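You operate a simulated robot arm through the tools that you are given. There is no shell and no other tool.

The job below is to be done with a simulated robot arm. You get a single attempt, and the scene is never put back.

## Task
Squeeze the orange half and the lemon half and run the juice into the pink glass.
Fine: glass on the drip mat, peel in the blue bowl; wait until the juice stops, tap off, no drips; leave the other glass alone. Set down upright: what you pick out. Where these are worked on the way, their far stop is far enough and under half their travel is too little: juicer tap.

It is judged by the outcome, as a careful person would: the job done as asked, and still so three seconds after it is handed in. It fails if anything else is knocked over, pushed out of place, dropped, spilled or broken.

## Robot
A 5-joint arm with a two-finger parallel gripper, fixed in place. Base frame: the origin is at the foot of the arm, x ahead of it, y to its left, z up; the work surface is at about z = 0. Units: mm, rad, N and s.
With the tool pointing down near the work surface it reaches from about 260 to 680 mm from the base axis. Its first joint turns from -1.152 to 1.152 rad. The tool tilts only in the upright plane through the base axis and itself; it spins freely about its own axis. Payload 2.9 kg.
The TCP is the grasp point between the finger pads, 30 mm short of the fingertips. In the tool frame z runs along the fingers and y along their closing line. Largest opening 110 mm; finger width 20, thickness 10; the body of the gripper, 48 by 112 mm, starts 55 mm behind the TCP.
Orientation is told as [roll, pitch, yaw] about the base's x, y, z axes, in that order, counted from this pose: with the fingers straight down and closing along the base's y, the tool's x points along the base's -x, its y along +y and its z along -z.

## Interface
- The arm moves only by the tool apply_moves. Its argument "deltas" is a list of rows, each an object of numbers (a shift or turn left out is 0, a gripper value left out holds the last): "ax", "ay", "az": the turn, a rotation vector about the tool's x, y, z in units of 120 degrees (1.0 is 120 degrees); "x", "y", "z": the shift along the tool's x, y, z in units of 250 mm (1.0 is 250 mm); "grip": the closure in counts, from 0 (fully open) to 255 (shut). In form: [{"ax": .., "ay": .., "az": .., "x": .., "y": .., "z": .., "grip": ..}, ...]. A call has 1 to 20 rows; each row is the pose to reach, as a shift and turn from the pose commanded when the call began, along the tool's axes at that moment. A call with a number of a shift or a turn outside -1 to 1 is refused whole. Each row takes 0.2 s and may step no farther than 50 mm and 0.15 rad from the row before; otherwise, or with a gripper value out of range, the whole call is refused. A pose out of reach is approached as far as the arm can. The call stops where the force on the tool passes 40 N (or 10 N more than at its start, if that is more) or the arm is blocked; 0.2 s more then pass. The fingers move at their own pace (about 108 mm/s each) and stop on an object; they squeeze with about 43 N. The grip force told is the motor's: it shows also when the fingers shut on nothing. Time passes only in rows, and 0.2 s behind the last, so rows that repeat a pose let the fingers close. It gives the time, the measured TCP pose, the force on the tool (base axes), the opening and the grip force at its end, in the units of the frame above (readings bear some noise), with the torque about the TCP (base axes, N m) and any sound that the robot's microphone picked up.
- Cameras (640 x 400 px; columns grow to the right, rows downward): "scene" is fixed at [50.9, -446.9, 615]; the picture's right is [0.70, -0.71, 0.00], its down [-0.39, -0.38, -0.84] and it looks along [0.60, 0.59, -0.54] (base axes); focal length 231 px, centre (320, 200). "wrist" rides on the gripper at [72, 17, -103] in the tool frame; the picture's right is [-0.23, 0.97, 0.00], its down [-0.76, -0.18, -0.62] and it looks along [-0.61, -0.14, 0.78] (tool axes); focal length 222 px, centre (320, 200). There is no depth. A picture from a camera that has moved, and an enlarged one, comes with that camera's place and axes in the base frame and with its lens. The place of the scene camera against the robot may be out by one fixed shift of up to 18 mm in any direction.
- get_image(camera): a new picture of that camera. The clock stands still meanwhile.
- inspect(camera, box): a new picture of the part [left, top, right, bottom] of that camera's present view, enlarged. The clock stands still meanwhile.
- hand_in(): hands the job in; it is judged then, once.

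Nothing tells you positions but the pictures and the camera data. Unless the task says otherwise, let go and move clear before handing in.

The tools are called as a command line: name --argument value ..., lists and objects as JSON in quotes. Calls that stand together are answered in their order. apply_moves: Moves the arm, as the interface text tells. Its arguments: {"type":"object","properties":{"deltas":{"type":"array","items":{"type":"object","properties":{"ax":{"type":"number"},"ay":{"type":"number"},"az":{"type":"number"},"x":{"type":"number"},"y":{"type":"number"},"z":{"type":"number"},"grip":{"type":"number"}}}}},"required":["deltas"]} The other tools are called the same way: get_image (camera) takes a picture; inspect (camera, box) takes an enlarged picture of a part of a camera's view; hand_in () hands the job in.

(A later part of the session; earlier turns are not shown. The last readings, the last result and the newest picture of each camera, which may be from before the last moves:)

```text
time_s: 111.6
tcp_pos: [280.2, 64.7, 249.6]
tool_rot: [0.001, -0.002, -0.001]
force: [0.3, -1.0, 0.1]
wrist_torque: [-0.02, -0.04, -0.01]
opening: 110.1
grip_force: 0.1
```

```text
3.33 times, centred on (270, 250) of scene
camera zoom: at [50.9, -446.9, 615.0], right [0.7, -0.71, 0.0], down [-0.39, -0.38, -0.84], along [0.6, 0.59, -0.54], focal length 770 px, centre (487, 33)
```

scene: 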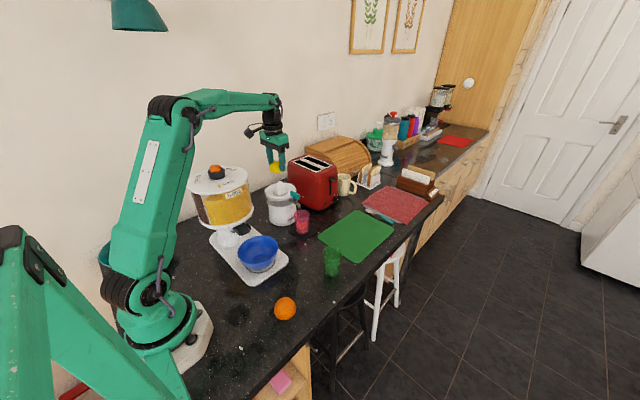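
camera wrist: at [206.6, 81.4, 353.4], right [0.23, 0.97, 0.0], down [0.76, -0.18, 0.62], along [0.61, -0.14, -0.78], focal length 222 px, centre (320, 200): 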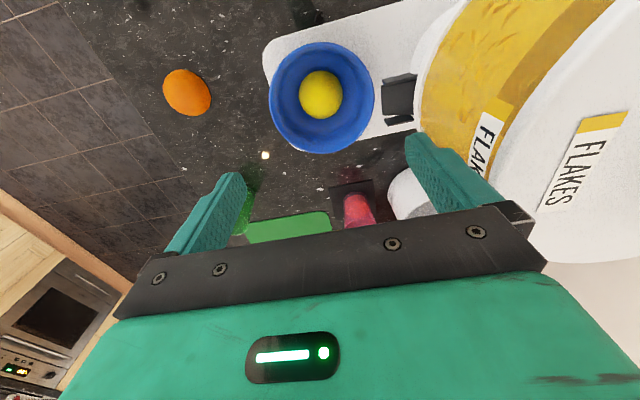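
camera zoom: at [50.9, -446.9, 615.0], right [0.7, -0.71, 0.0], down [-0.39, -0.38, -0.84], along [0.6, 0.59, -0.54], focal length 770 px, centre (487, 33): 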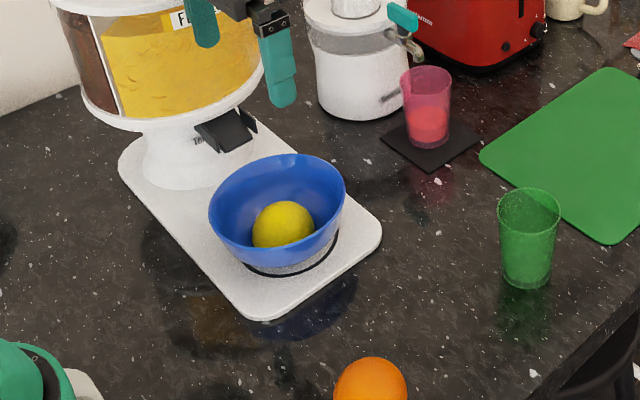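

The lemon peel sits in the bowl and nothing else has shifted. Next is the orange half near (242, -125), so I'll move above it, bowing slightly outward to stay in reach.

apply_moves --deltas '[{"x": -0.02, "y": -0.08}, {"x": -0.04, "y": -0.22}, {"x": -0.04, "y": -0.38}, {"x": 0.0, "y": -0.52, "z": 0.03}, {"x": 0.08, "y": -0.65, "z": 0.1}, {"x": 0.14, "y": -0.74, "z": 0.18}, {"x": 0.15, "y": -0.76, "z": 0.28}, {"x": 0.15, "y": -0.76, "z": 0.3}, {"x": 0.15, "y": -0.76, "z": 0.3}]'

get_image --camera "wrist"

inspect --camera "wrist" --box '[230, 30, 430, 200]'

```text
time_s: 113.6
tcp_pos: [244.6, -123.6, 173.3]
tool_rot: [0.0, -0.001, 0.001]
force: [0.0, 0.3, 0.2]
wrist_torque: [0.0, 0.0, -0.01]
opening: 110.0
grip_force: 0.1
```

```text
taken
camera wrist: at [170.9, -105.8, 276.5], right [0.23, 0.97, 0.0], down [0.76, -0.18, 0.62], along [0.61, -0.14, -0.78], focal length 222 px, centre (320, 200)
```

wrist: 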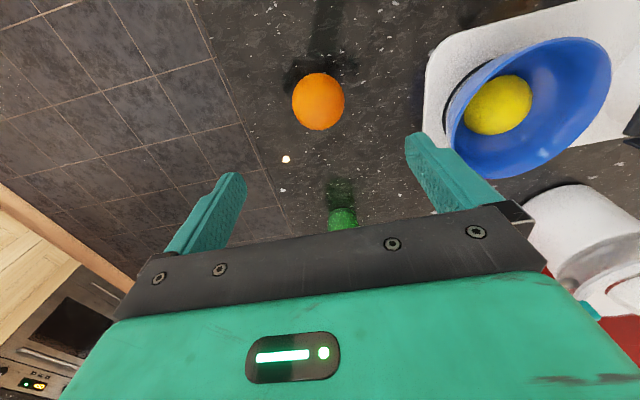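

```text
2.35 times, centred on (330, 115) of wrist
camera zoom: at [170.9, -105.8, 276.5], right [0.23, 0.97, 0.0], down [0.76, -0.18, 0.62], along [0.61, -0.14, -0.78], focal length 523 px, centre (296, 400)
```

zoom: 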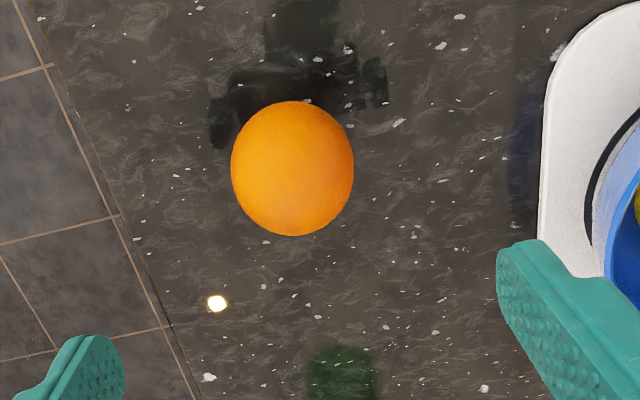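

The orange is centred near (241.5, -124) with a diameter of about 61 mm. I'll adjust and descend to the same grasp height as before.

apply_moves --deltas '[{"x": 0.01, "y": -0.003, "z": 0.06}, {"x": 0.01, "y": -0.003, "z": 0.2}, {"x": 0.01, "y": -0.003, "z": 0.36}, {"x": 0.01, "y": -0.003, "z": 0.48}, {"x": 0.01, "y": -0.003, "z": 0.535}, {"x": 0.01, "y": -0.003, "z": 0.535}, {"x": 0.01, "y": -0.003, "z": 0.535}]'

get_image --camera "wrist"

```text
time_s: 115.2
tcp_pos: [241.5, -124.5, 39.5]
tool_rot: [0.0, -0.001, 0.0]
force: [-1.0, 0.8, 0.3]
wrist_torque: [-0.01, 0.0, -0.01]
opening: 110.2
grip_force: 0.0
```

```text
taken
camera wrist: at [168.0, -107.2, 143.1], right [0.23, 0.97, 0.0], down [0.76, -0.18, 0.62], along [0.61, -0.14, -0.78], focal length 222 px, centre (320, 200)
```

wrist: 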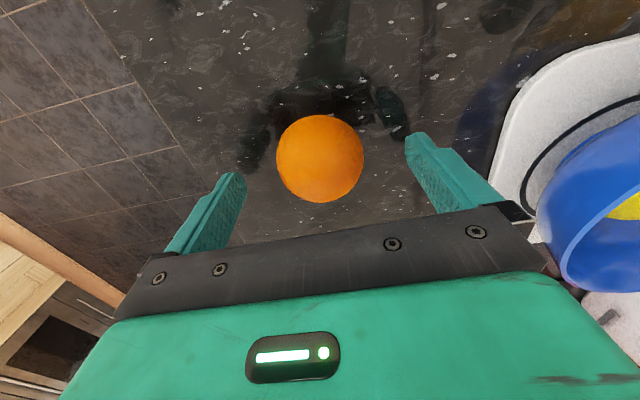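

apply_moves --deltas '[{"z": 0.01}, {"z": 0.018}, {"z": 0.018, "grip": 60}, {"z": 0.018, "grip": 95}, {"z": 0.018, "grip": 110}, {"z": 0.018, "grip": 125}, {"z": 0.018, "grip": 145}, {"z": 0.018, "grip": 145}, {"z": 0.018, "grip": 145}]'

get_image --camera "wrist"

```text
time_s: 117.2
tcp_pos: [243.2, -126.6, 35.8]
tool_rot: [-0.001, -0.003, -0.001]
force: [-1.2, 0.4, 1.1]
wrist_torque: [-0.1, 0.01, -0.05]
opening: 58.5
grip_force: 43.1
```

```text
taken
camera wrist: at [169.2, -108.8, 139.8], right [0.23, 0.97, 0.0], down [0.76, -0.18, 0.62], along [0.61, -0.14, -0.78], focal length 222 px, centre (320, 200)
```

wrist: 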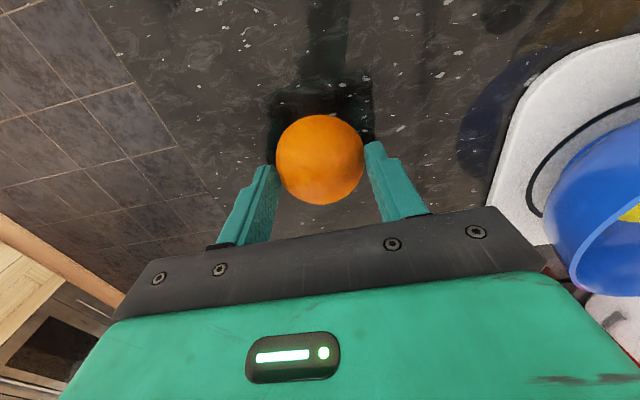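

The orange is gripped at 58.5 mm. I'll lift it straight up.

apply_moves --deltas '[{"z": -0.02}, {"z": -0.06}, {"z": -0.12}, {"z": -0.24}, {"z": -0.4}, {"z": -0.56}, {"z": -0.72}, {"z": -0.86}, {"z": -0.9}, {"z": -0.9}]'

inspect --camera "scene" --box '[180, 130, 360, 320]'

```text
time_s: 119.4
tcp_pos: [242.1, -126.1, 260.1]
tool_rot: [-0.001, 0.001, 0.0]
force: [0.0, -0.2, -0.2]
wrist_torque: [-0.01, 0.01, 0.0]
opening: 58.6
grip_force: 42.7
```

```text
2.11 times, centred on (270, 225) of scene
camera zoom: at [50.9, -446.9, 615.0], right [0.7, -0.71, 0.0], down [-0.39, -0.38, -0.84], along [0.6, 0.59, -0.54], focal length 486 px, centre (425, 147)
```

zoom: 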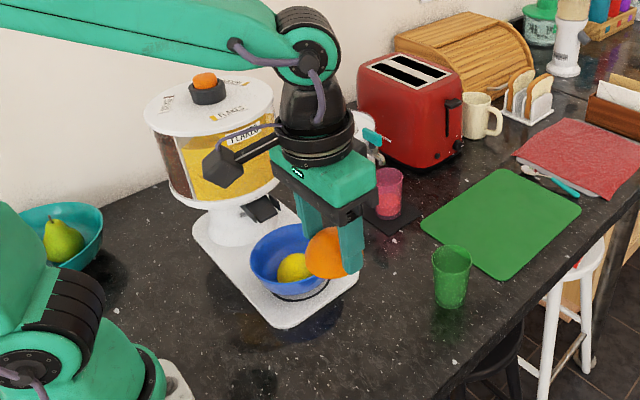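

The orange half is held level. I'll carry it to the juicer, bowing outward to stay well clear of the dispenser.

apply_moves --deltas '[{"x": -0.06, "y": 0.04}, {"x": -0.16, "y": 0.12}, {"x": -0.28, "y": 0.22}, {"x": -0.4, "y": 0.32}, {"x": -0.5, "y": 0.42}, {"x": -0.58, "y": 0.5}, {"x": -0.6, "y": 0.52}, {"x": -0.6, "y": 0.52}]'

apply_moves --deltas '[{"x": -0.04, "y": 0.06}, {"x": -0.1, "y": 0.18}, {"x": -0.18, "y": 0.34}, {"x": -0.26, "y": 0.5}, {"x": -0.34, "y": 0.66}, {"x": -0.4, "y": 0.78}, {"x": -0.423, "y": 0.82}, {"x": -0.423, "y": 0.826}, {"x": -0.423, "y": 0.826}, {"x": -0.423, "y": 0.826}]'

inspect --camera "wrist" --box '[235, 30, 405, 180]'

inspect --camera "scene" --box '[245, 130, 345, 250]'

```text
time_s: 121.2
tcp_pos: [392.3, 3.2, 263.3]
tool_rot: [0.002, -0.002, 0.0]
force: [0.1, -1.3, -0.9]
wrist_torque: [0.03, -0.03, 0.03]
opening: 58.8
grip_force: 43.0
```

```text
time_s: 123.4
tcp_pos: [499.4, 211.0, 262.4]
tool_rot: [0.0, -0.002, -0.001]
force: [0.2, -0.1, -0.2]
wrist_torque: [-0.04, -0.02, -0.01]
opening: 58.5
grip_force: 42.8
```

```text
2.67 times, centred on (320, 105) of wrist
camera zoom: at [425.6, 228.6, 366.1], right [0.23, 0.97, 0.0], down [0.76, -0.18, 0.62], along [0.61, -0.14, -0.78], focal length 592 px, centre (320, 453)
```

zoom: 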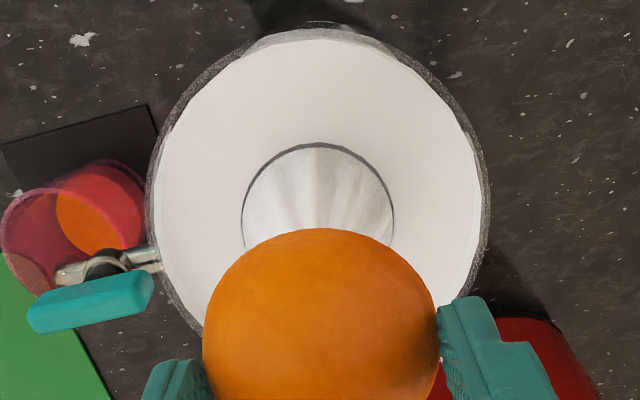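

```text
3.33 times, centred on (295, 190) of scene
camera zoom: at [50.9, -446.9, 615.0], right [0.7, -0.71, 0.0], down [-0.39, -0.38, -0.84], along [0.6, 0.59, -0.54], focal length 770 px, centre (403, 233)
```

zoom: 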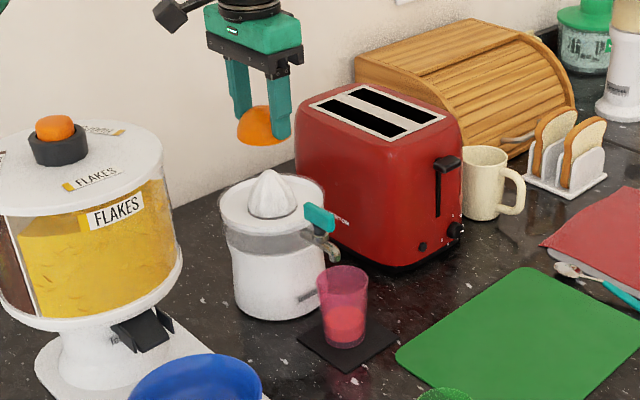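

It's aligned over the cone as before. I'll descend most of the way, then press in small steps.

apply_moves --deltas '[{"z": 0.05}, {"z": 0.11}, {"z": 0.17}, {"z": 0.21}, {"z": 0.23}, {"z": 0.23}, {"z": 0.23}]'

apply_moves --deltas '[{"z": 0.01}, {"z": 0.02}, {"z": 0.03}, {"z": 0.036}, {"z": 0.036}]'

inspect --camera "scene" --box '[255, 160, 325, 240]'

```text
time_s: 125.0
tcp_pos: [498.1, 210.9, 204.7]
tool_rot: [0.0, -0.003, 0.0]
force: [-0.5, -0.3, -0.5]
wrist_torque: [-0.02, -0.02, 0.04]
opening: 58.5
grip_force: 42.5
```

```text
time_s: 126.2
tcp_pos: [497.9, 211.3, 196.0]
tool_rot: [0.001, -0.003, 0.001]
force: [-0.3, 0.0, -0.6]
wrist_torque: [-0.01, 0.02, 0.04]
opening: 58.6
grip_force: 42.6
```

```text
5.00 times, centred on (290, 200) of scene
camera zoom: at [50.9, -446.9, 615.0], right [0.7, -0.71, 0.0], down [-0.39, -0.38, -0.84], along [0.6, 0.59, -0.54], focal length 1155 px, centre (470, 200)
```

zoom: 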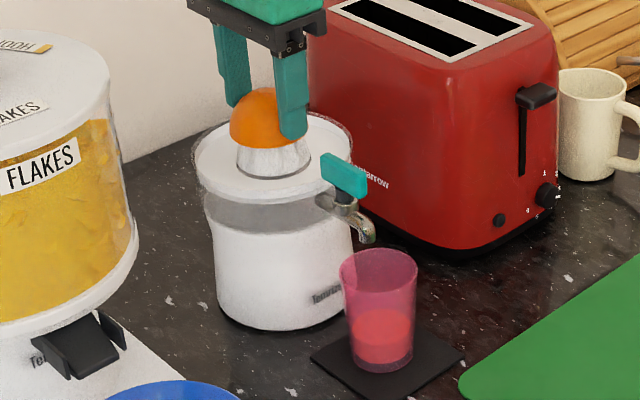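

apply_moves --deltas '[{"z": 0.008}, {"z": 0.014}, {"z": 0.014}]'

apply_moves --deltas '[{"z": 0.006}, {"z": 0.01}, {"z": 0.01}]'

apply_moves --deltas '[{"z": 0.005}, {"z": 0.01}, {"z": 0.01}]'

inspect --camera "scene" --box '[255, 160, 325, 240]'

```text
time_s: 127.0
tcp_pos: [497.2, 209.6, 192.9]
tool_rot: [-0.001, -0.002, -0.001]
force: [0.2, 0.0, -0.1]
wrist_torque: [0.02, -0.01, 0.05]
opening: 58.4
grip_force: 42.8
```

```text
time_s: 127.8
tcp_pos: [498.0, 210.9, 190.1]
tool_rot: [0.002, 0.0, 0.0]
force: [-0.1, -1.7, 4.5]
wrist_torque: [-0.08, 0.02, 0.03]
opening: 58.7
grip_force: 43.1
```

```text
time_s: 128.6
tcp_pos: [497.9, 210.6, 186.8]
tool_rot: [0.003, -0.003, 0.0]
force: [-2.6, -5.8, 18.3]
wrist_torque: [-0.09, 0.0, -0.02]
opening: 58.4
grip_force: 43.2
```

```text
5.00 times, centred on (290, 200) of scene
camera zoom: at [50.8, -446.9, 614.9], right [0.7, -0.71, 0.0], down [-0.39, -0.38, -0.84], along [0.6, 0.59, -0.54], focal length 1155 px, centre (470, 200)
```

zoom: 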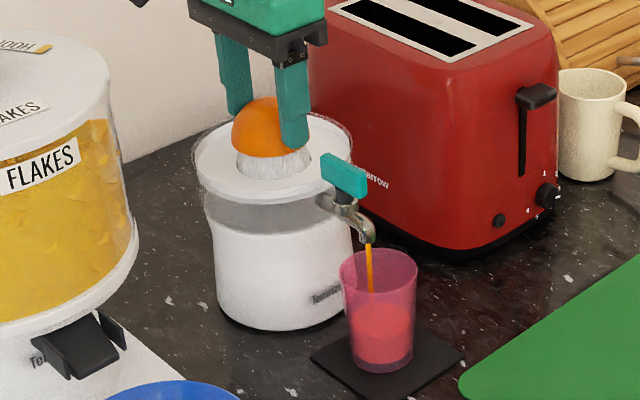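

Orange juice is flowing at 18 N. I'll press slightly harder and hold, watching the level in the glass.

apply_moves --deltas '[{"y": -0.002, "z": 0.003}, {"y": -0.003, "z": 0.006}, {"y": -0.003, "z": 0.006}, {"y": -0.003, "z": 0.006}, {"y": -0.003, "z": 0.006}, {"y": -0.003, "z": 0.006}, {"y": -0.003, "z": 0.006}]'

inspect --camera "scene" --box '[275, 180, 335, 250]'

```text
time_s: 130.2
tcp_pos: [498.9, 210.6, 188.2]
tool_rot: [0.002, -0.004, 0.0]
force: [-1.9, 7.9, 26.1]
wrist_torque: [0.06, 0.01, -0.01]
opening: 58.4
grip_force: 42.8
```

```text
5.71 times, centred on (305, 215) of scene
camera zoom: at [50.7, -446.9, 615.0], right [0.7, -0.71, 0.0], down [-0.39, -0.38, -0.84], along [0.6, 0.59, -0.54], focal length 1320 px, centre (406, 114)
```

zoom: 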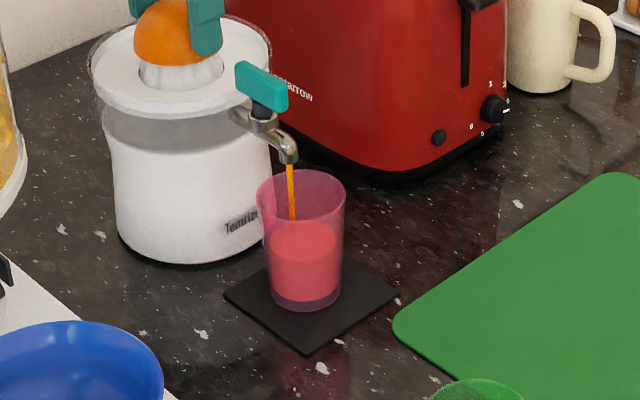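

apply_moves --deltas '[{"y": 0.001}, {"y": 0.001}, {"y": 0.001}, {"y": 0.001}]'

inspect --camera "scene" --box '[275, 180, 335, 250]'

```text
time_s: 131.2
tcp_pos: [497.9, 210.4, 187.0]
tool_rot: [0.002, -0.004, -0.001]
force: [-1.4, 4.0, 25.7]
wrist_torque: [0.06, 0.01, 0.04]
opening: 58.5
grip_force: 43.1
```

```text
5.71 times, centred on (305, 215) of scene
camera zoom: at [50.7, -447.0, 614.9], right [0.7, -0.71, 0.0], down [-0.39, -0.38, -0.84], along [0.6, 0.59, -0.54], focal length 1320 px, centre (406, 114)
```

zoom: 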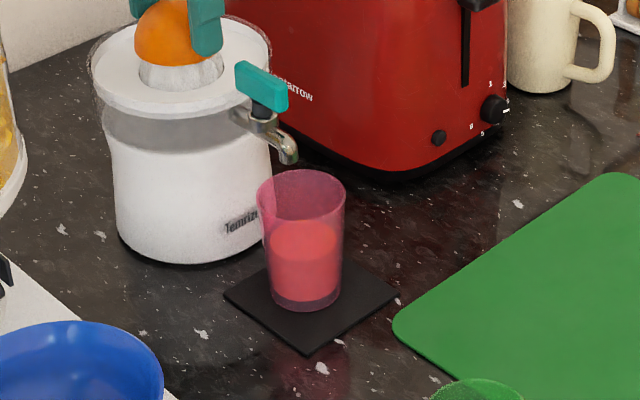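

The flow has stopped with the glass about two-thirds full. I'll press harder with a small twist to be sure the orange is fully squeezed.

apply_moves --deltas '[{"y": 0.001, "z": 0.003}, {"y": 0.001, "z": 0.006}, {"y": 0.001, "z": 0.006, "az": 0.05}, {"y": 0.001, "z": 0.006, "az": 0.1}, {"y": 0.001, "z": 0.006, "az": 0.05}, {"y": 0.001, "z": 0.006, "az": 0.0}, {"y": 0.001, "z": 0.006, "az": -0.05}, {"y": 0.001, "z": 0.006, "az": -0.1}, {"y": 0.001, "z": 0.006, "az": -0.05}, {"y": 0.001, "z": 0.006, "az": 0.0}, {"y": 0.001, "z": 0.006, "az": 0.0}]'

inspect --camera "scene" --box '[275, 180, 335, 250]'

```text
time_s: 133.6
tcp_pos: [498.9, 210.4, 187.0]
tool_rot: [0.001, -0.009, -0.002]
force: [-1.5, -7.5, 33.3]
wrist_torque: [-0.18, 0.12, -0.04]
opening: 58.4
grip_force: 42.8
```

```text
5.71 times, centred on (305, 215) of scene
camera zoom: at [50.7, -447.0, 614.9], right [0.7, -0.71, 0.0], down [-0.39, -0.38, -0.84], along [0.6, 0.59, -0.54], focal length 1320 px, centre (406, 114)
```

zoom: 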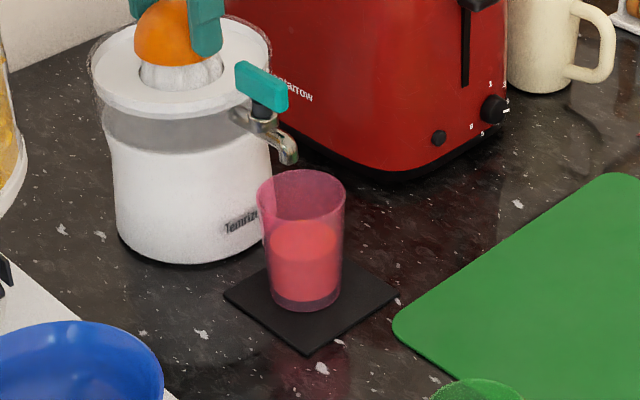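

Both halves are squeezed and the spout is quiet. I'll lift the orange peel off the cone and take it toward the bowl along the same safe path.

apply_moves --deltas '[{"z": -0.006}, {"z": -0.016}, {"z": -0.03}, {"z": -0.06}, {"z": -0.12}, {"z": -0.2}, {"z": -0.3}, {"z": -0.33}, {"z": -0.33}]'

inspect --camera "scene" --box '[245, 130, 345, 250]'

```text
time_s: 135.6
tcp_pos: [498.8, 211.6, 267.7]
tool_rot: [0.0, 0.0, -0.001]
force: [0.9, 0.1, 0.0]
wrist_torque: [0.02, 0.01, 0.0]
opening: 58.8
grip_force: 42.9
```

```text
3.33 times, centred on (295, 190) of scene
camera zoom: at [50.9, -446.9, 615.0], right [0.7, -0.71, 0.0], down [-0.39, -0.38, -0.84], along [0.6, 0.59, -0.54], focal length 770 px, centre (403, 233)
```

zoom: 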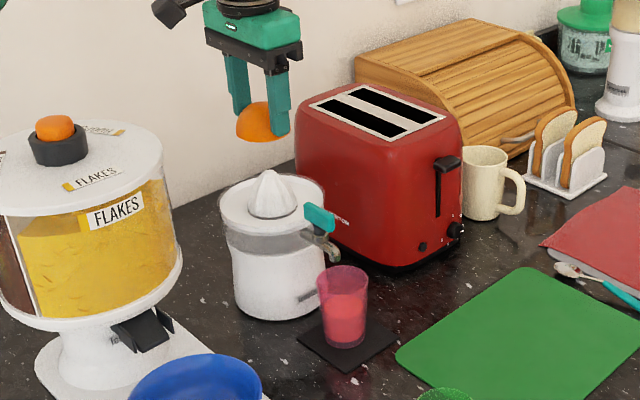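

apply_moves --deltas '[{"y": -0.06}, {"y": -0.18}, {"y": -0.34}, {"y": -0.5}, {"y": -0.62}, {"y": -0.68}, {"x": 0.06, "y": -0.68}, {"x": 0.18, "y": -0.68}, {"x": 0.34, "y": -0.68}, {"x": 0.5, "y": -0.68}, {"x": 0.66, "y": -0.68}, {"x": 0.78, "y": -0.68}, {"x": 0.8, "y": -0.68}, {"x": 0.8, "y": -0.68}]'

get_image --camera "wrist"

inspect --camera "wrist" --box '[260, 0, 460, 140]'

```text
time_s: 138.6
tcp_pos: [296.1, 42.2, 266.2]
tool_rot: [-0.001, -0.003, 0.001]
force: [0.2, 0.2, -0.7]
wrist_torque: [0.02, -0.01, -0.01]
opening: 58.6
grip_force: 42.9
```

```text
taken
camera wrist: at [223.2, 58.8, 370.2], right [0.23, 0.97, 0.0], down [0.76, -0.18, 0.62], along [0.61, -0.14, -0.78], focal length 222 px, centre (320, 200)
```

wrist: 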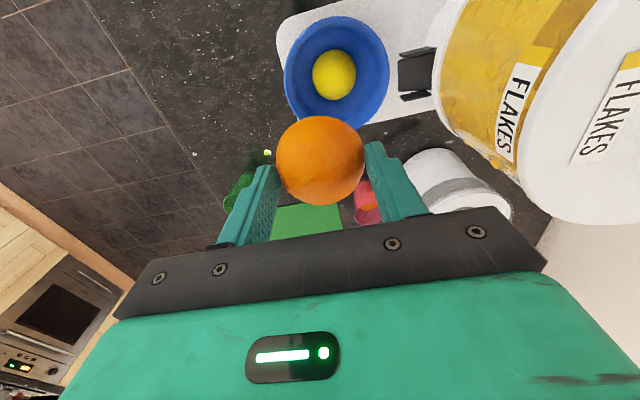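

```text
2.86 times, centred on (360, 70) of wrist
camera zoom: at [223.2, 58.8, 370.2], right [0.23, 0.97, 0.0], down [0.76, -0.18, 0.62], along [0.61, -0.14, -0.78], focal length 635 px, centre (206, 571)
```

zoom: 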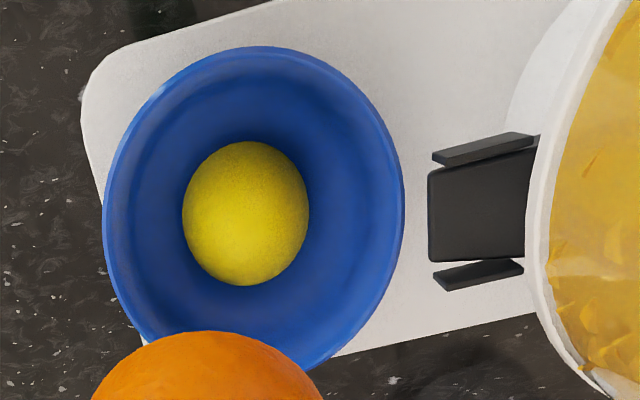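

The lemon peel sits centred in the bowl at about (284, 64). I'll bring the orange peel over it and lower until it just clears, to see how the two nest.

apply_moves --deltas '[{"x": 0.02, "y": 0.04}, {"x": 0.047, "y": 0.088}, {"x": 0.047, "y": 0.088, "z": 0.12}, {"x": 0.047, "y": 0.088, "z": 0.28}, {"x": 0.047, "y": 0.088, "z": 0.44}, {"x": 0.047, "y": 0.088, "z": 0.56}, {"x": 0.047, "y": 0.088, "z": 0.62}, {"x": 0.047, "y": 0.088, "z": 0.62}, {"x": 0.047, "y": 0.088, "z": 0.62}]'

inspect --camera "wrist" --box '[220, 50, 430, 250]'

inspect --camera "scene" --box '[215, 200, 305, 290]'

```text
time_s: 140.6
tcp_pos: [286.1, 63.4, 113.3]
tool_rot: [0.001, -0.002, -0.001]
force: [0.5, 0.3, -1.1]
wrist_torque: [0.01, 0.04, -0.01]
opening: 58.5
grip_force: 43.3
```

```text
2.00 times, centred on (325, 150) of wrist
camera zoom: at [213.3, 80.8, 216.9], right [0.23, 0.97, 0.0], down [0.76, -0.18, 0.62], along [0.61, -0.14, -0.78], focal length 444 px, centre (310, 300)
```

zoom: 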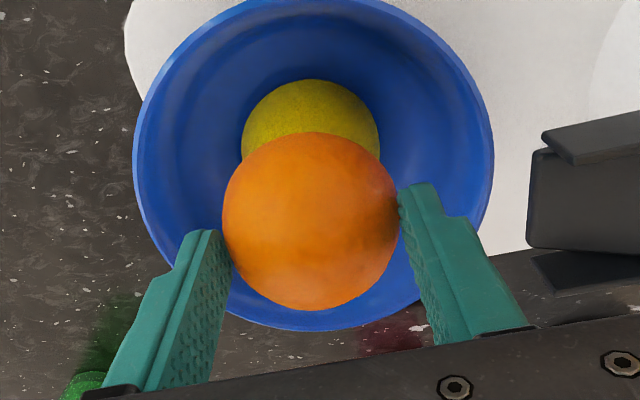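

```text
4.44 times, centred on (260, 245) of scene
camera zoom: at [50.9, -446.9, 615.0], right [0.7, -0.71, 0.0], down [-0.39, -0.38, -0.84], along [0.6, 0.59, -0.54], focal length 1027 px, centre (587, 0)
```

zoom: 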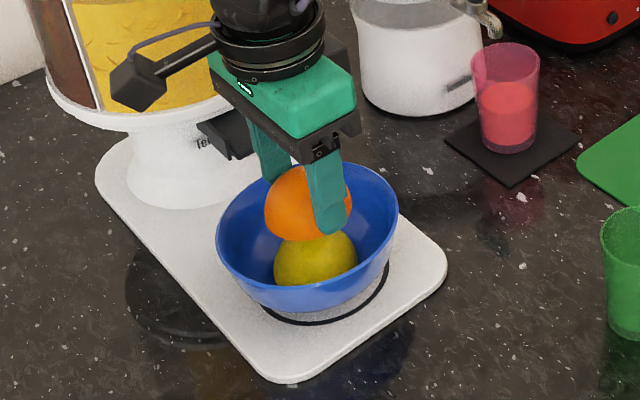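

I'll shift about 3 mm toward the lemon's centre and lower in small steps.

apply_moves --deltas '[{"x": 0.012, "z": 0.01}, {"x": 0.012, "z": 0.024}, {"x": 0.012, "z": 0.036}, {"x": 0.012, "z": 0.044}, {"x": 0.012, "z": 0.044}]'

apply_moves --deltas '[{"z": 0.006}, {"z": 0.012}, {"z": 0.018}, {"z": 0.018}]'

apply_moves --deltas '[{"z": 0.006}, {"z": 0.012}, {"z": 0.018}, {"z": 0.018}]'

```text
time_s: 141.8
tcp_pos: [284.4, 62.8, 100.8]
tool_rot: [0.001, -0.001, 0.0]
force: [-0.4, -0.1, -1.0]
wrist_torque: [0.0, -0.01, 0.01]
opening: 58.1
grip_force: 42.8
```

```text
time_s: 142.8
tcp_pos: [284.0, 63.1, 96.2]
tool_rot: [0.0, -0.002, -0.001]
force: [-0.5, -0.3, -0.9]
wrist_torque: [-0.02, 0.03, 0.01]
opening: 58.5
grip_force: 42.8
```

```text
time_s: 143.8
tcp_pos: [282.2, 61.3, 90.3]
tool_rot: [-0.002, -0.003, -0.001]
force: [0.0, -0.2, -0.8]
wrist_torque: [-0.02, -0.01, -0.02]
opening: 58.9
grip_force: 42.8
```

apply_moves --deltas '[{"y": 0.005, "z": 0.006}, {"y": 0.005, "z": 0.012}, {"y": 0.005, "z": 0.012}]'

apply_moves --deltas '[{"z": 0.006}, {"z": 0.012}, {"z": 0.012}]'

inspect --camera "wrist" --box '[220, 50, 430, 250]'

inspect --camera "scene" --box '[215, 200, 305, 290]'

```text
time_s: 144.6
tcp_pos: [283.1, 63.4, 87.1]
tool_rot: [0.001, -0.002, 0.001]
force: [-0.3, 0.4, 0.1]
wrist_torque: [-0.04, -0.02, -0.02]
opening: 58.4
grip_force: 42.9
```

```text
time_s: 145.4
tcp_pos: [283.8, 63.2, 83.5]
tool_rot: [0.0, 0.0, 0.0]
force: [-0.1, 0.9, -0.4]
wrist_torque: [0.0, 0.0, 0.0]
opening: 58.4
grip_force: 43.7
```

```text
2.00 times, centred on (325, 150) of wrist
camera zoom: at [210.4, 81.8, 187.4], right [0.23, 0.97, 0.0], down [0.76, -0.18, 0.62], along [0.61, -0.14, -0.78], focal length 444 px, centre (310, 300)
```

zoom: 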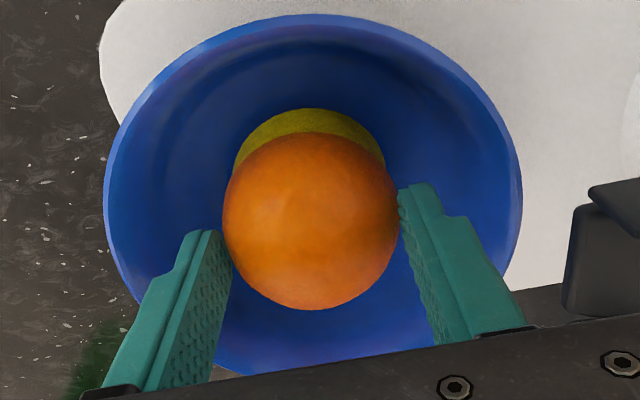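

```text
4.44 times, centred on (260, 245) of scene
camera zoom: at [50.9, -446.9, 615.0], right [0.7, -0.71, 0.0], down [-0.39, -0.38, -0.84], along [0.6, 0.59, -0.54], focal length 1027 px, centre (587, 0)
```

zoom: 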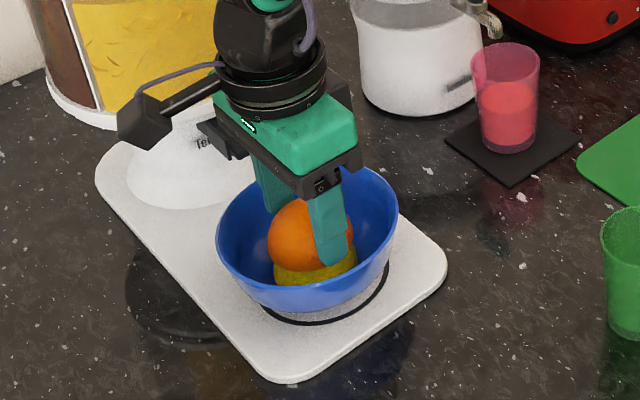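

The orange cup is nesting over the lemon dome with no contact yet. The lemon is about 4 mm further toward -x, so I'll correct for that and keep lowering.

apply_moves --deltas '[{"x": 0.006}, {"x": 0.012}, {"x": 0.012, "z": 0.006}, {"x": 0.012, "z": 0.01}, {"x": 0.012, "z": 0.01}]'

apply_moves --deltas '[{"z": 0.005}, {"z": 0.01}, {"z": 0.01}]'

apply_moves --deltas '[{"z": 0.004}, {"z": 0.008}, {"z": 0.008}]'

```text
time_s: 146.6
tcp_pos: [282.5, 64.1, 81.8]
tool_rot: [0.0, -0.003, -0.001]
force: [-0.4, 0.0, -1.0]
wrist_torque: [-0.03, 0.01, -0.01]
opening: 58.6
grip_force: 42.8
```

```text
time_s: 147.4
tcp_pos: [280.2, 63.1, 80.4]
tool_rot: [-0.001, -0.003, -0.001]
force: [0.5, 1.6, 0.7]
wrist_torque: [0.08, -0.07, 0.03]
opening: 58.4
grip_force: 42.9
```

```text
time_s: 148.2
tcp_pos: [281.6, 63.2, 79.1]
tool_rot: [0.005, -0.004, -0.002]
force: [0.7, 2.5, 15.3]
wrist_torque: [0.15, -0.26, 0.04]
opening: 58.4
grip_force: 43.5
```

The orange peel is seated on the lemon peel (15 N). I'll ease up 1 mm, open just enough and withdraw slowly.

apply_moves --deltas '[{"z": -0.004}, {"z": -0.004, "grip": 125}, {"z": -0.004, "grip": 116}, {"z": -0.004, "grip": 110}, {"z": -0.004, "grip": 106}, {"z": -0.004, "grip": 106}]'

inspect --camera "wrist" --box '[220, 50, 430, 250]'

inspect --camera "scene" --box '[215, 200, 305, 290]'

```text
time_s: 149.6
tcp_pos: [280.8, 63.5, 79.0]
tool_rot: [0.0, -0.001, 0.0]
force: [0.0, -0.6, 0.5]
wrist_torque: [-0.02, 0.01, -0.02]
opening: 64.1
grip_force: 0.1
```

```text
2.00 times, centred on (325, 150) of wrist
camera zoom: at [208.0, 81.1, 182.4], right [0.23, 0.97, 0.0], down [0.76, -0.18, 0.62], along [0.61, -0.14, -0.78], focal length 444 px, centre (310, 300)
```

zoom: 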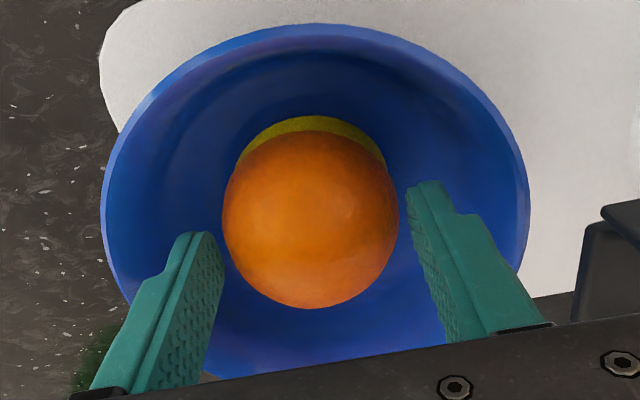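

```text
4.44 times, centred on (260, 245) of scene
camera zoom: at [50.9, -446.9, 615.0], right [0.7, -0.71, 0.0], down [-0.39, -0.38, -0.84], along [0.6, 0.59, -0.54], focal length 1027 px, centre (587, 0)
```

zoom: 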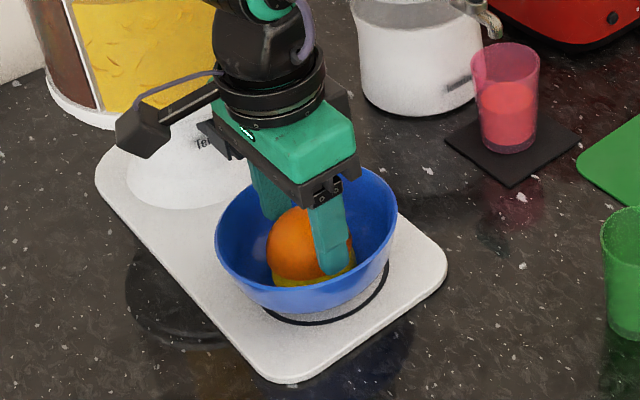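

The orange is released and nested on the lemon inside the bowl. I'll rise straight up slowly.

apply_moves --deltas '[{"z": -0.02}, {"z": -0.06}, {"z": -0.12}, {"z": -0.2}, {"z": -0.32}, {"z": -0.48}, {"z": -0.64}, {"z": -0.74}, {"z": -0.74}]'

get_image --camera "wrist"

inspect --camera "scene" --box '[190, 180, 350, 310]'

```text
time_s: 151.6
tcp_pos: [285.1, 63.5, 263.5]
tool_rot: [0.0, -0.001, 0.001]
force: [-0.1, 0.2, 0.0]
wrist_torque: [0.0, 0.01, 0.02]
opening: 64.3
grip_force: 0.1
```

```text
taken
camera wrist: at [209.5, 80.9, 367.2], right [0.23, 0.97, 0.0], down [0.76, -0.18, 0.62], along [0.61, -0.14, -0.78], focal length 222 px, centre (320, 200)
```

wrist: 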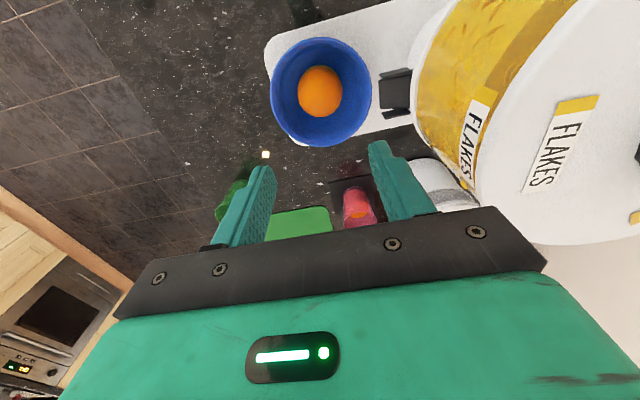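

```text
3.08 times, centred on (270, 245) of scene
camera zoom: at [50.9, -446.9, 615.0], right [0.7, -0.71, 0.0], down [-0.39, -0.38, -0.84], along [0.6, 0.59, -0.54], focal length 711 px, centre (474, 62)
```

zoom: 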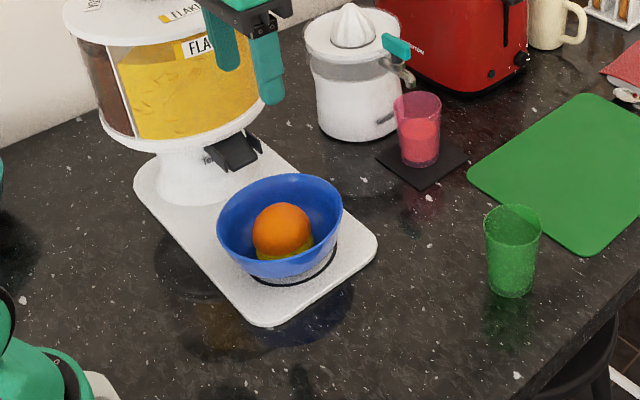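

Both peels are in the bowl and everything else stands as it should. Next I'll go back to the tap with the fingers along the open handle (yaw 90°) to close it.

apply_moves --deltas '[{"x": -0.05}, {"x": -0.14}, {"x": -0.23, "y": 0.01, "az": -0.06}, {"x": -0.32, "y": 0.03, "az": -0.12}, {"x": -0.41, "y": 0.06, "az": -0.18}, {"x": -0.5, "y": 0.09, "az": -0.24}, {"x": -0.58, "y": 0.12, "az": -0.3}, {"x": -0.65, "y": 0.15, "az": -0.36}, {"x": -0.71, "y": 0.175, "az": -0.42}, {"x": -0.76, "y": 0.2, "az": -0.48}, {"x": -0.8, "y": 0.22, "az": -0.54}, {"x": -0.84, "y": 0.232, "az": -0.6}, {"x": -0.85, "y": 0.236, "az": -0.66}, {"x": -0.85, "y": 0.236, "az": -0.72}, {"x": -0.85, "y": 0.236, "az": -0.75}, {"x": -0.85, "y": 0.236, "az": -0.75}, {"x": -0.85, "y": 0.236, "az": -0.75}]'

get_image --camera "wrist"

inspect --camera "wrist" --box '[250, 60, 400, 200]'

```text
time_s: 155.2
tcp_pos: [492.9, 124.5, 265.2]
tool_rot: [-0.002, -0.001, 1.571]
force: [0.5, 0.2, 0.2]
wrist_torque: [-0.02, -0.02, 0.01]
opening: 64.2
grip_force: 0.1
```

```text
taken
camera wrist: at [474.3, 51.6, 368.3], right [-0.97, 0.23, 0.0], down [0.18, 0.76, 0.62], along [0.14, 0.61, -0.78], focal length 222 px, centre (320, 200)
```

wrist: 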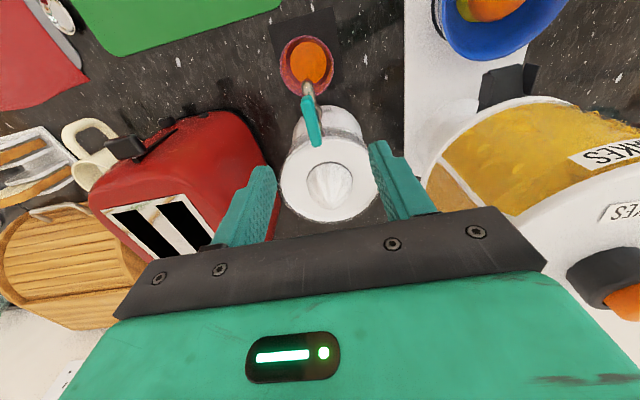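

```text
2.86 times, centred on (325, 130) of wrist
camera zoom: at [474.3, 51.6, 368.3], right [-0.97, 0.23, 0.0], down [0.18, 0.76, 0.62], along [0.14, 0.61, -0.78], focal length 635 px, centre (306, 400)
```

zoom: 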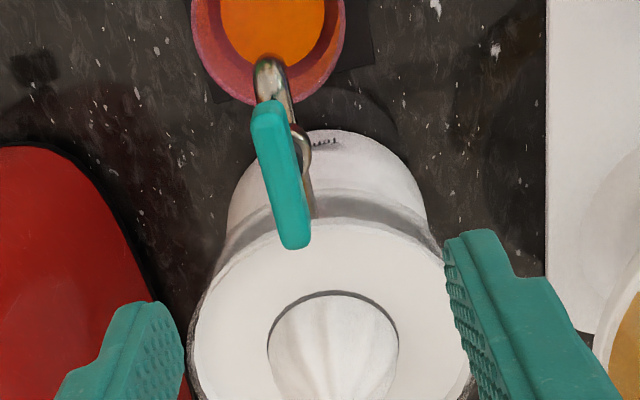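

The glass already shows the orange-coloured juice and no stream. I'll shift +6 mm in x to the handle axis, narrow the fingers and descend to straddle the handle.

apply_moves --deltas '[{"x": 0.004, "y": -0.024, "grip": 150}, {"x": 0.004, "y": -0.024, "grip": 190}, {"x": 0.004, "y": -0.024, "grip": 190}, {"x": 0.004, "y": -0.024, "z": 0.1}, {"x": 0.004, "y": -0.024, "z": 0.2}, {"x": 0.004, "y": -0.024, "z": 0.28}, {"x": 0.004, "y": -0.024, "z": 0.31}, {"x": 0.004, "y": -0.024, "z": 0.31}, {"x": 0.004, "y": -0.024, "z": 0.31}]'

inspect --camera "wrist" --box '[240, 100, 400, 230]'

inspect --camera "scene" --box '[285, 180, 325, 220]'

```text
time_s: 157.2
tcp_pos: [500.4, 121.5, 185.3]
tool_rot: [-0.002, 0.001, 1.57]
force: [0.8, -0.7, -0.3]
wrist_torque: [0.01, -0.02, -0.01]
opening: 28.1
grip_force: 0.0
```

```text
3.08 times, centred on (320, 165) of wrist
camera zoom: at [481.6, 49.9, 288.9], right [-0.97, 0.23, 0.0], down [0.18, 0.76, 0.62], along [0.14, 0.61, -0.78], focal length 684 px, centre (320, 308)
```

zoom: 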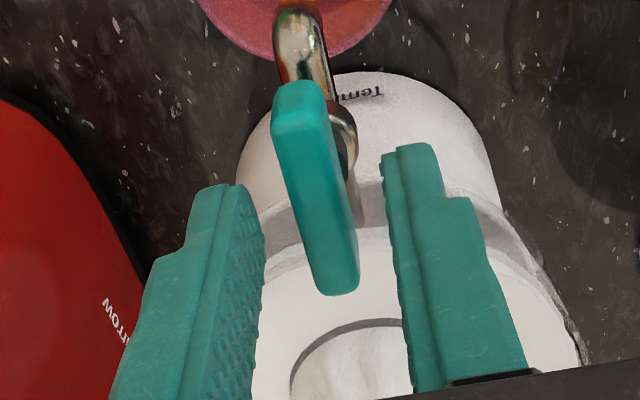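

```text
10.00 times, centred on (305, 200) of scene
camera zoom: at [50.9, -446.9, 615.0], right [0.7, -0.71, 0.0], down [-0.39, -0.38, -0.84], along [0.6, 0.59, -0.54], focal length 2311 px, centre (470, 200)
```

zoom: 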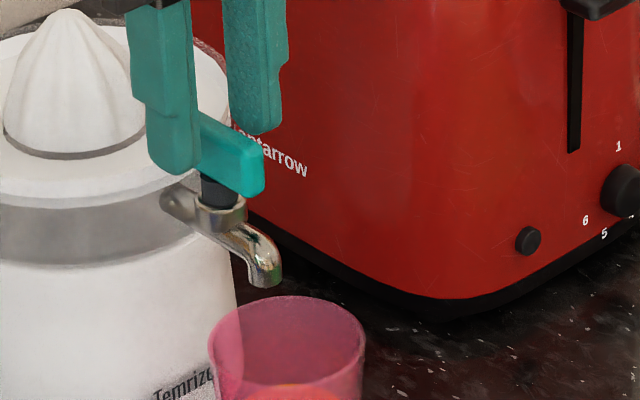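

The handle is centred in the fork. I'll lower 7 mm and narrow to the same loose grip.

apply_moves --deltas '[{"z": 0.014}, {"z": 0.028}, {"z": 0.028, "grip": 205}, {"z": 0.028, "grip": 215}, {"z": 0.028, "grip": 222}, {"z": 0.028, "grip": 222}]'

inspect --camera "wrist" --box '[240, 100, 400, 230]'

```text
time_s: 158.6
tcp_pos: [499.2, 123.0, 179.7]
tool_rot: [-0.001, -0.001, 1.573]
force: [0.9, 0.2, 0.2]
wrist_torque: [-0.02, -0.01, 0.05]
opening: 14.2
grip_force: 0.1
```

```text
3.08 times, centred on (320, 165) of wrist
camera zoom: at [482.2, 50.2, 283.1], right [-0.97, 0.23, 0.0], down [0.18, 0.76, 0.62], along [0.14, 0.61, -0.78], focal length 684 px, centre (320, 308)
```

zoom: 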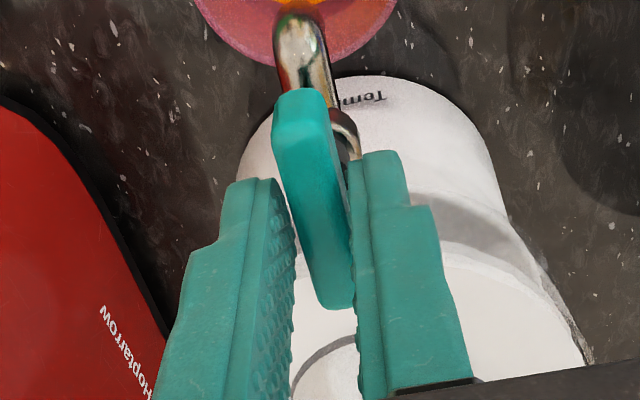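

The fork is on the handle and the stream has long stopped. I'll turn the tap back clockwise.

apply_moves --deltas '[{"az": 0.06}, {"az": 0.12}, {"az": 0.18}, {"az": 0.24}, {"az": 0.3}, {"az": 0.36}, {"az": 0.42}, {"az": 0.42}]'

inspect --camera "wrist" --box '[240, 100, 400, 230]'

inspect --camera "scene" --box '[270, 175, 325, 230]'

```text
time_s: 160.4
tcp_pos: [499.3, 122.2, 179.9]
tool_rot: [0.0, -0.003, 0.689]
force: [1.6, -0.4, 0.7]
wrist_torque: [0.02, -0.06, -0.01]
opening: 14.6
grip_force: 0.1
```

```text
3.08 times, centred on (320, 165) of wrist
camera zoom: at [432.1, 89.8, 283.3], right [-0.44, 0.9, 0.0], down [0.7, 0.35, 0.62], along [0.56, 0.28, -0.78], focal length 684 px, centre (320, 308)
```

zoom: 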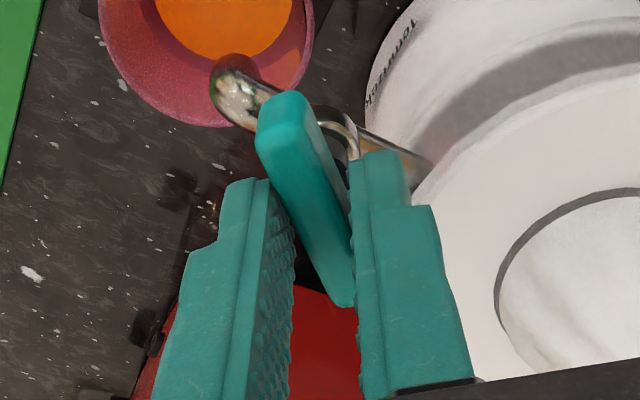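

```text
7.27 times, centred on (298, 202) of scene
camera zoom: at [50.9, -446.9, 615.0], right [0.7, -0.71, 0.0], down [-0.39, -0.38, -0.84], along [0.6, 0.59, -0.54], focal length 1680 px, centre (484, 182)
```

zoom: 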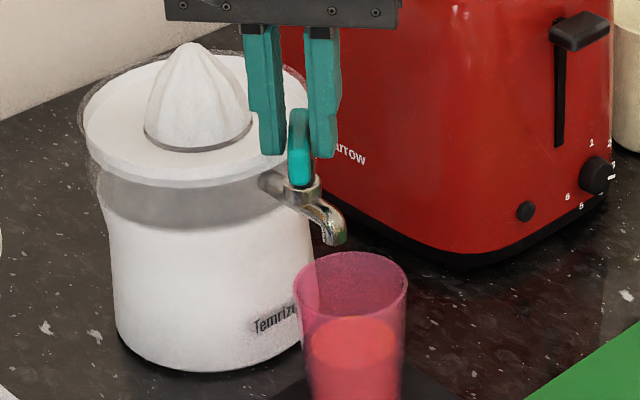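

apply_moves --deltas '[{"az": 0.06}, {"az": 0.12}, {"az": 0.18}, {"az": 0.24}, {"az": 0.3}, {"az": 0.36}, {"az": 0.36}]'

inspect --camera "wrist" --box '[240, 100, 400, 230]'

inspect --camera "scene" --box '[270, 175, 325, 230]'

```text
time_s: 162.0
tcp_pos: [499.5, 121.4, 182.1]
tool_rot: [0.001, -0.001, -0.063]
force: [-0.2, -0.7, 0.2]
wrist_torque: [0.02, 0.01, 0.0]
opening: 14.1
grip_force: 0.1
```

```text
3.08 times, centred on (320, 165) of wrist
camera zoom: at [427.0, 143.6, 284.5], right [0.29, 0.96, 0.0], down [0.75, -0.23, 0.62], along [0.6, -0.18, -0.78], focal length 684 px, centre (320, 308)
```

zoom: 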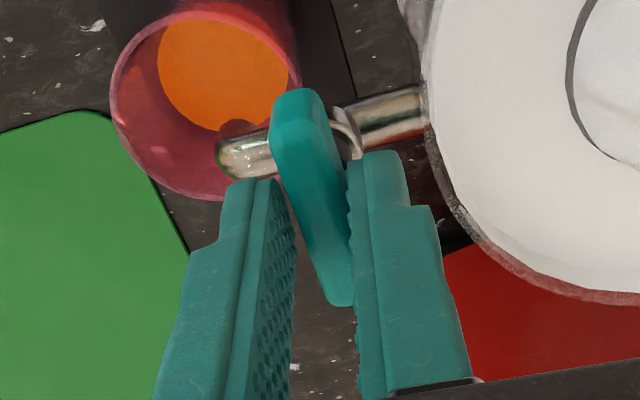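

```text
7.27 times, centred on (298, 202) of scene
camera zoom: at [50.9, -446.9, 615.0], right [0.7, -0.71, 0.0], down [-0.39, -0.38, -0.84], along [0.6, 0.59, -0.54], focal length 1680 px, centre (484, 182)
```

zoom: 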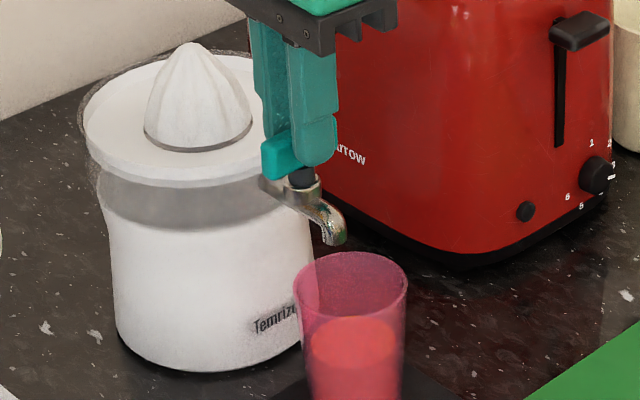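

It's nearly back to crosswise. I'll turn a little further to reach the closed stop.

apply_moves --deltas '[{"az": 0.03}, {"az": 0.06}, {"az": 0.09}, {"az": 0.09}]'

inspect --camera "wrist" --box '[240, 100, 400, 230]'

```text
time_s: 163.0
tcp_pos: [499.1, 122.8, 179.8]
tool_rot: [0.004, -0.003, -0.25]
force: [5.7, -4.5, 0.5]
wrist_torque: [-0.13, 0.27, 1.1]
opening: 15.8
grip_force: 45.1
```

```text
3.08 times, centred on (320, 165) of wrist
camera zoom: at [431.9, 157.1, 283.7], right [0.46, 0.89, 0.0], down [0.69, -0.36, 0.62], along [0.55, -0.29, -0.78], focal length 684 px, centre (320, 308)
```

zoom: 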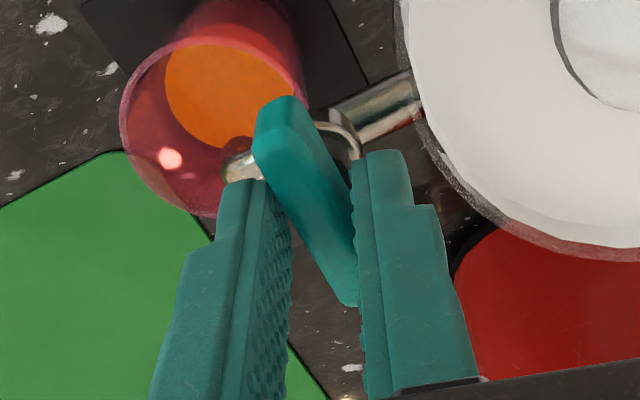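

That's the closed stop (torque rose and the handle stayed crosswise). I'll relieve the turn, open the fork and rise clear.

apply_moves --deltas '[{"az": -0.05}, {"az": -0.1}, {"az": -0.1, "grip": 205}, {"az": -0.1, "grip": 190}, {"az": -0.1, "grip": 190}, {"az": -0.1, "z": -0.06}, {"az": -0.1, "z": -0.16}, {"az": -0.1, "z": -0.3}, {"az": -0.1, "z": -0.46}, {"az": -0.1, "z": -0.6}, {"az": -0.1, "z": -0.6}]'

get_image --camera "wrist"

inspect --camera "scene" --box '[255, 170, 345, 260]'

```text
time_s: 165.4
tcp_pos: [499.5, 126.4, 329.7]
tool_rot: [0.001, -0.003, -0.041]
force: [-0.7, -0.3, 0.2]
wrist_torque: [-0.03, -0.01, 0.02]
opening: 28.1
grip_force: 0.0
```

```text
taken
camera wrist: at [426.4, 146.1, 431.7], right [0.27, 0.96, 0.0], down [0.75, -0.21, 0.62], along [0.6, -0.17, -0.78], focal length 222 px, centre (320, 200)
```

wrist: 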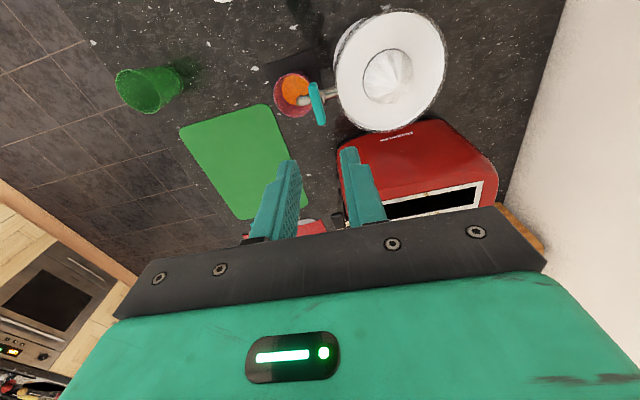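

```text
4.44 times, centred on (300, 215) of scene
camera zoom: at [50.9, -446.9, 615.0], right [0.7, -0.71, 0.0], down [-0.39, -0.38, -0.84], along [0.6, 0.59, -0.54], focal length 1027 px, centre (409, 133)
```

zoom: 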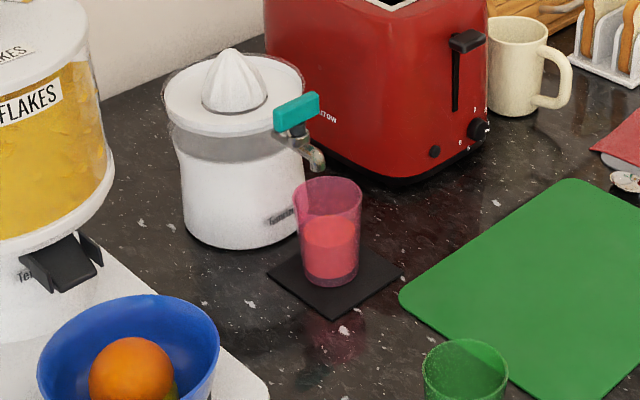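

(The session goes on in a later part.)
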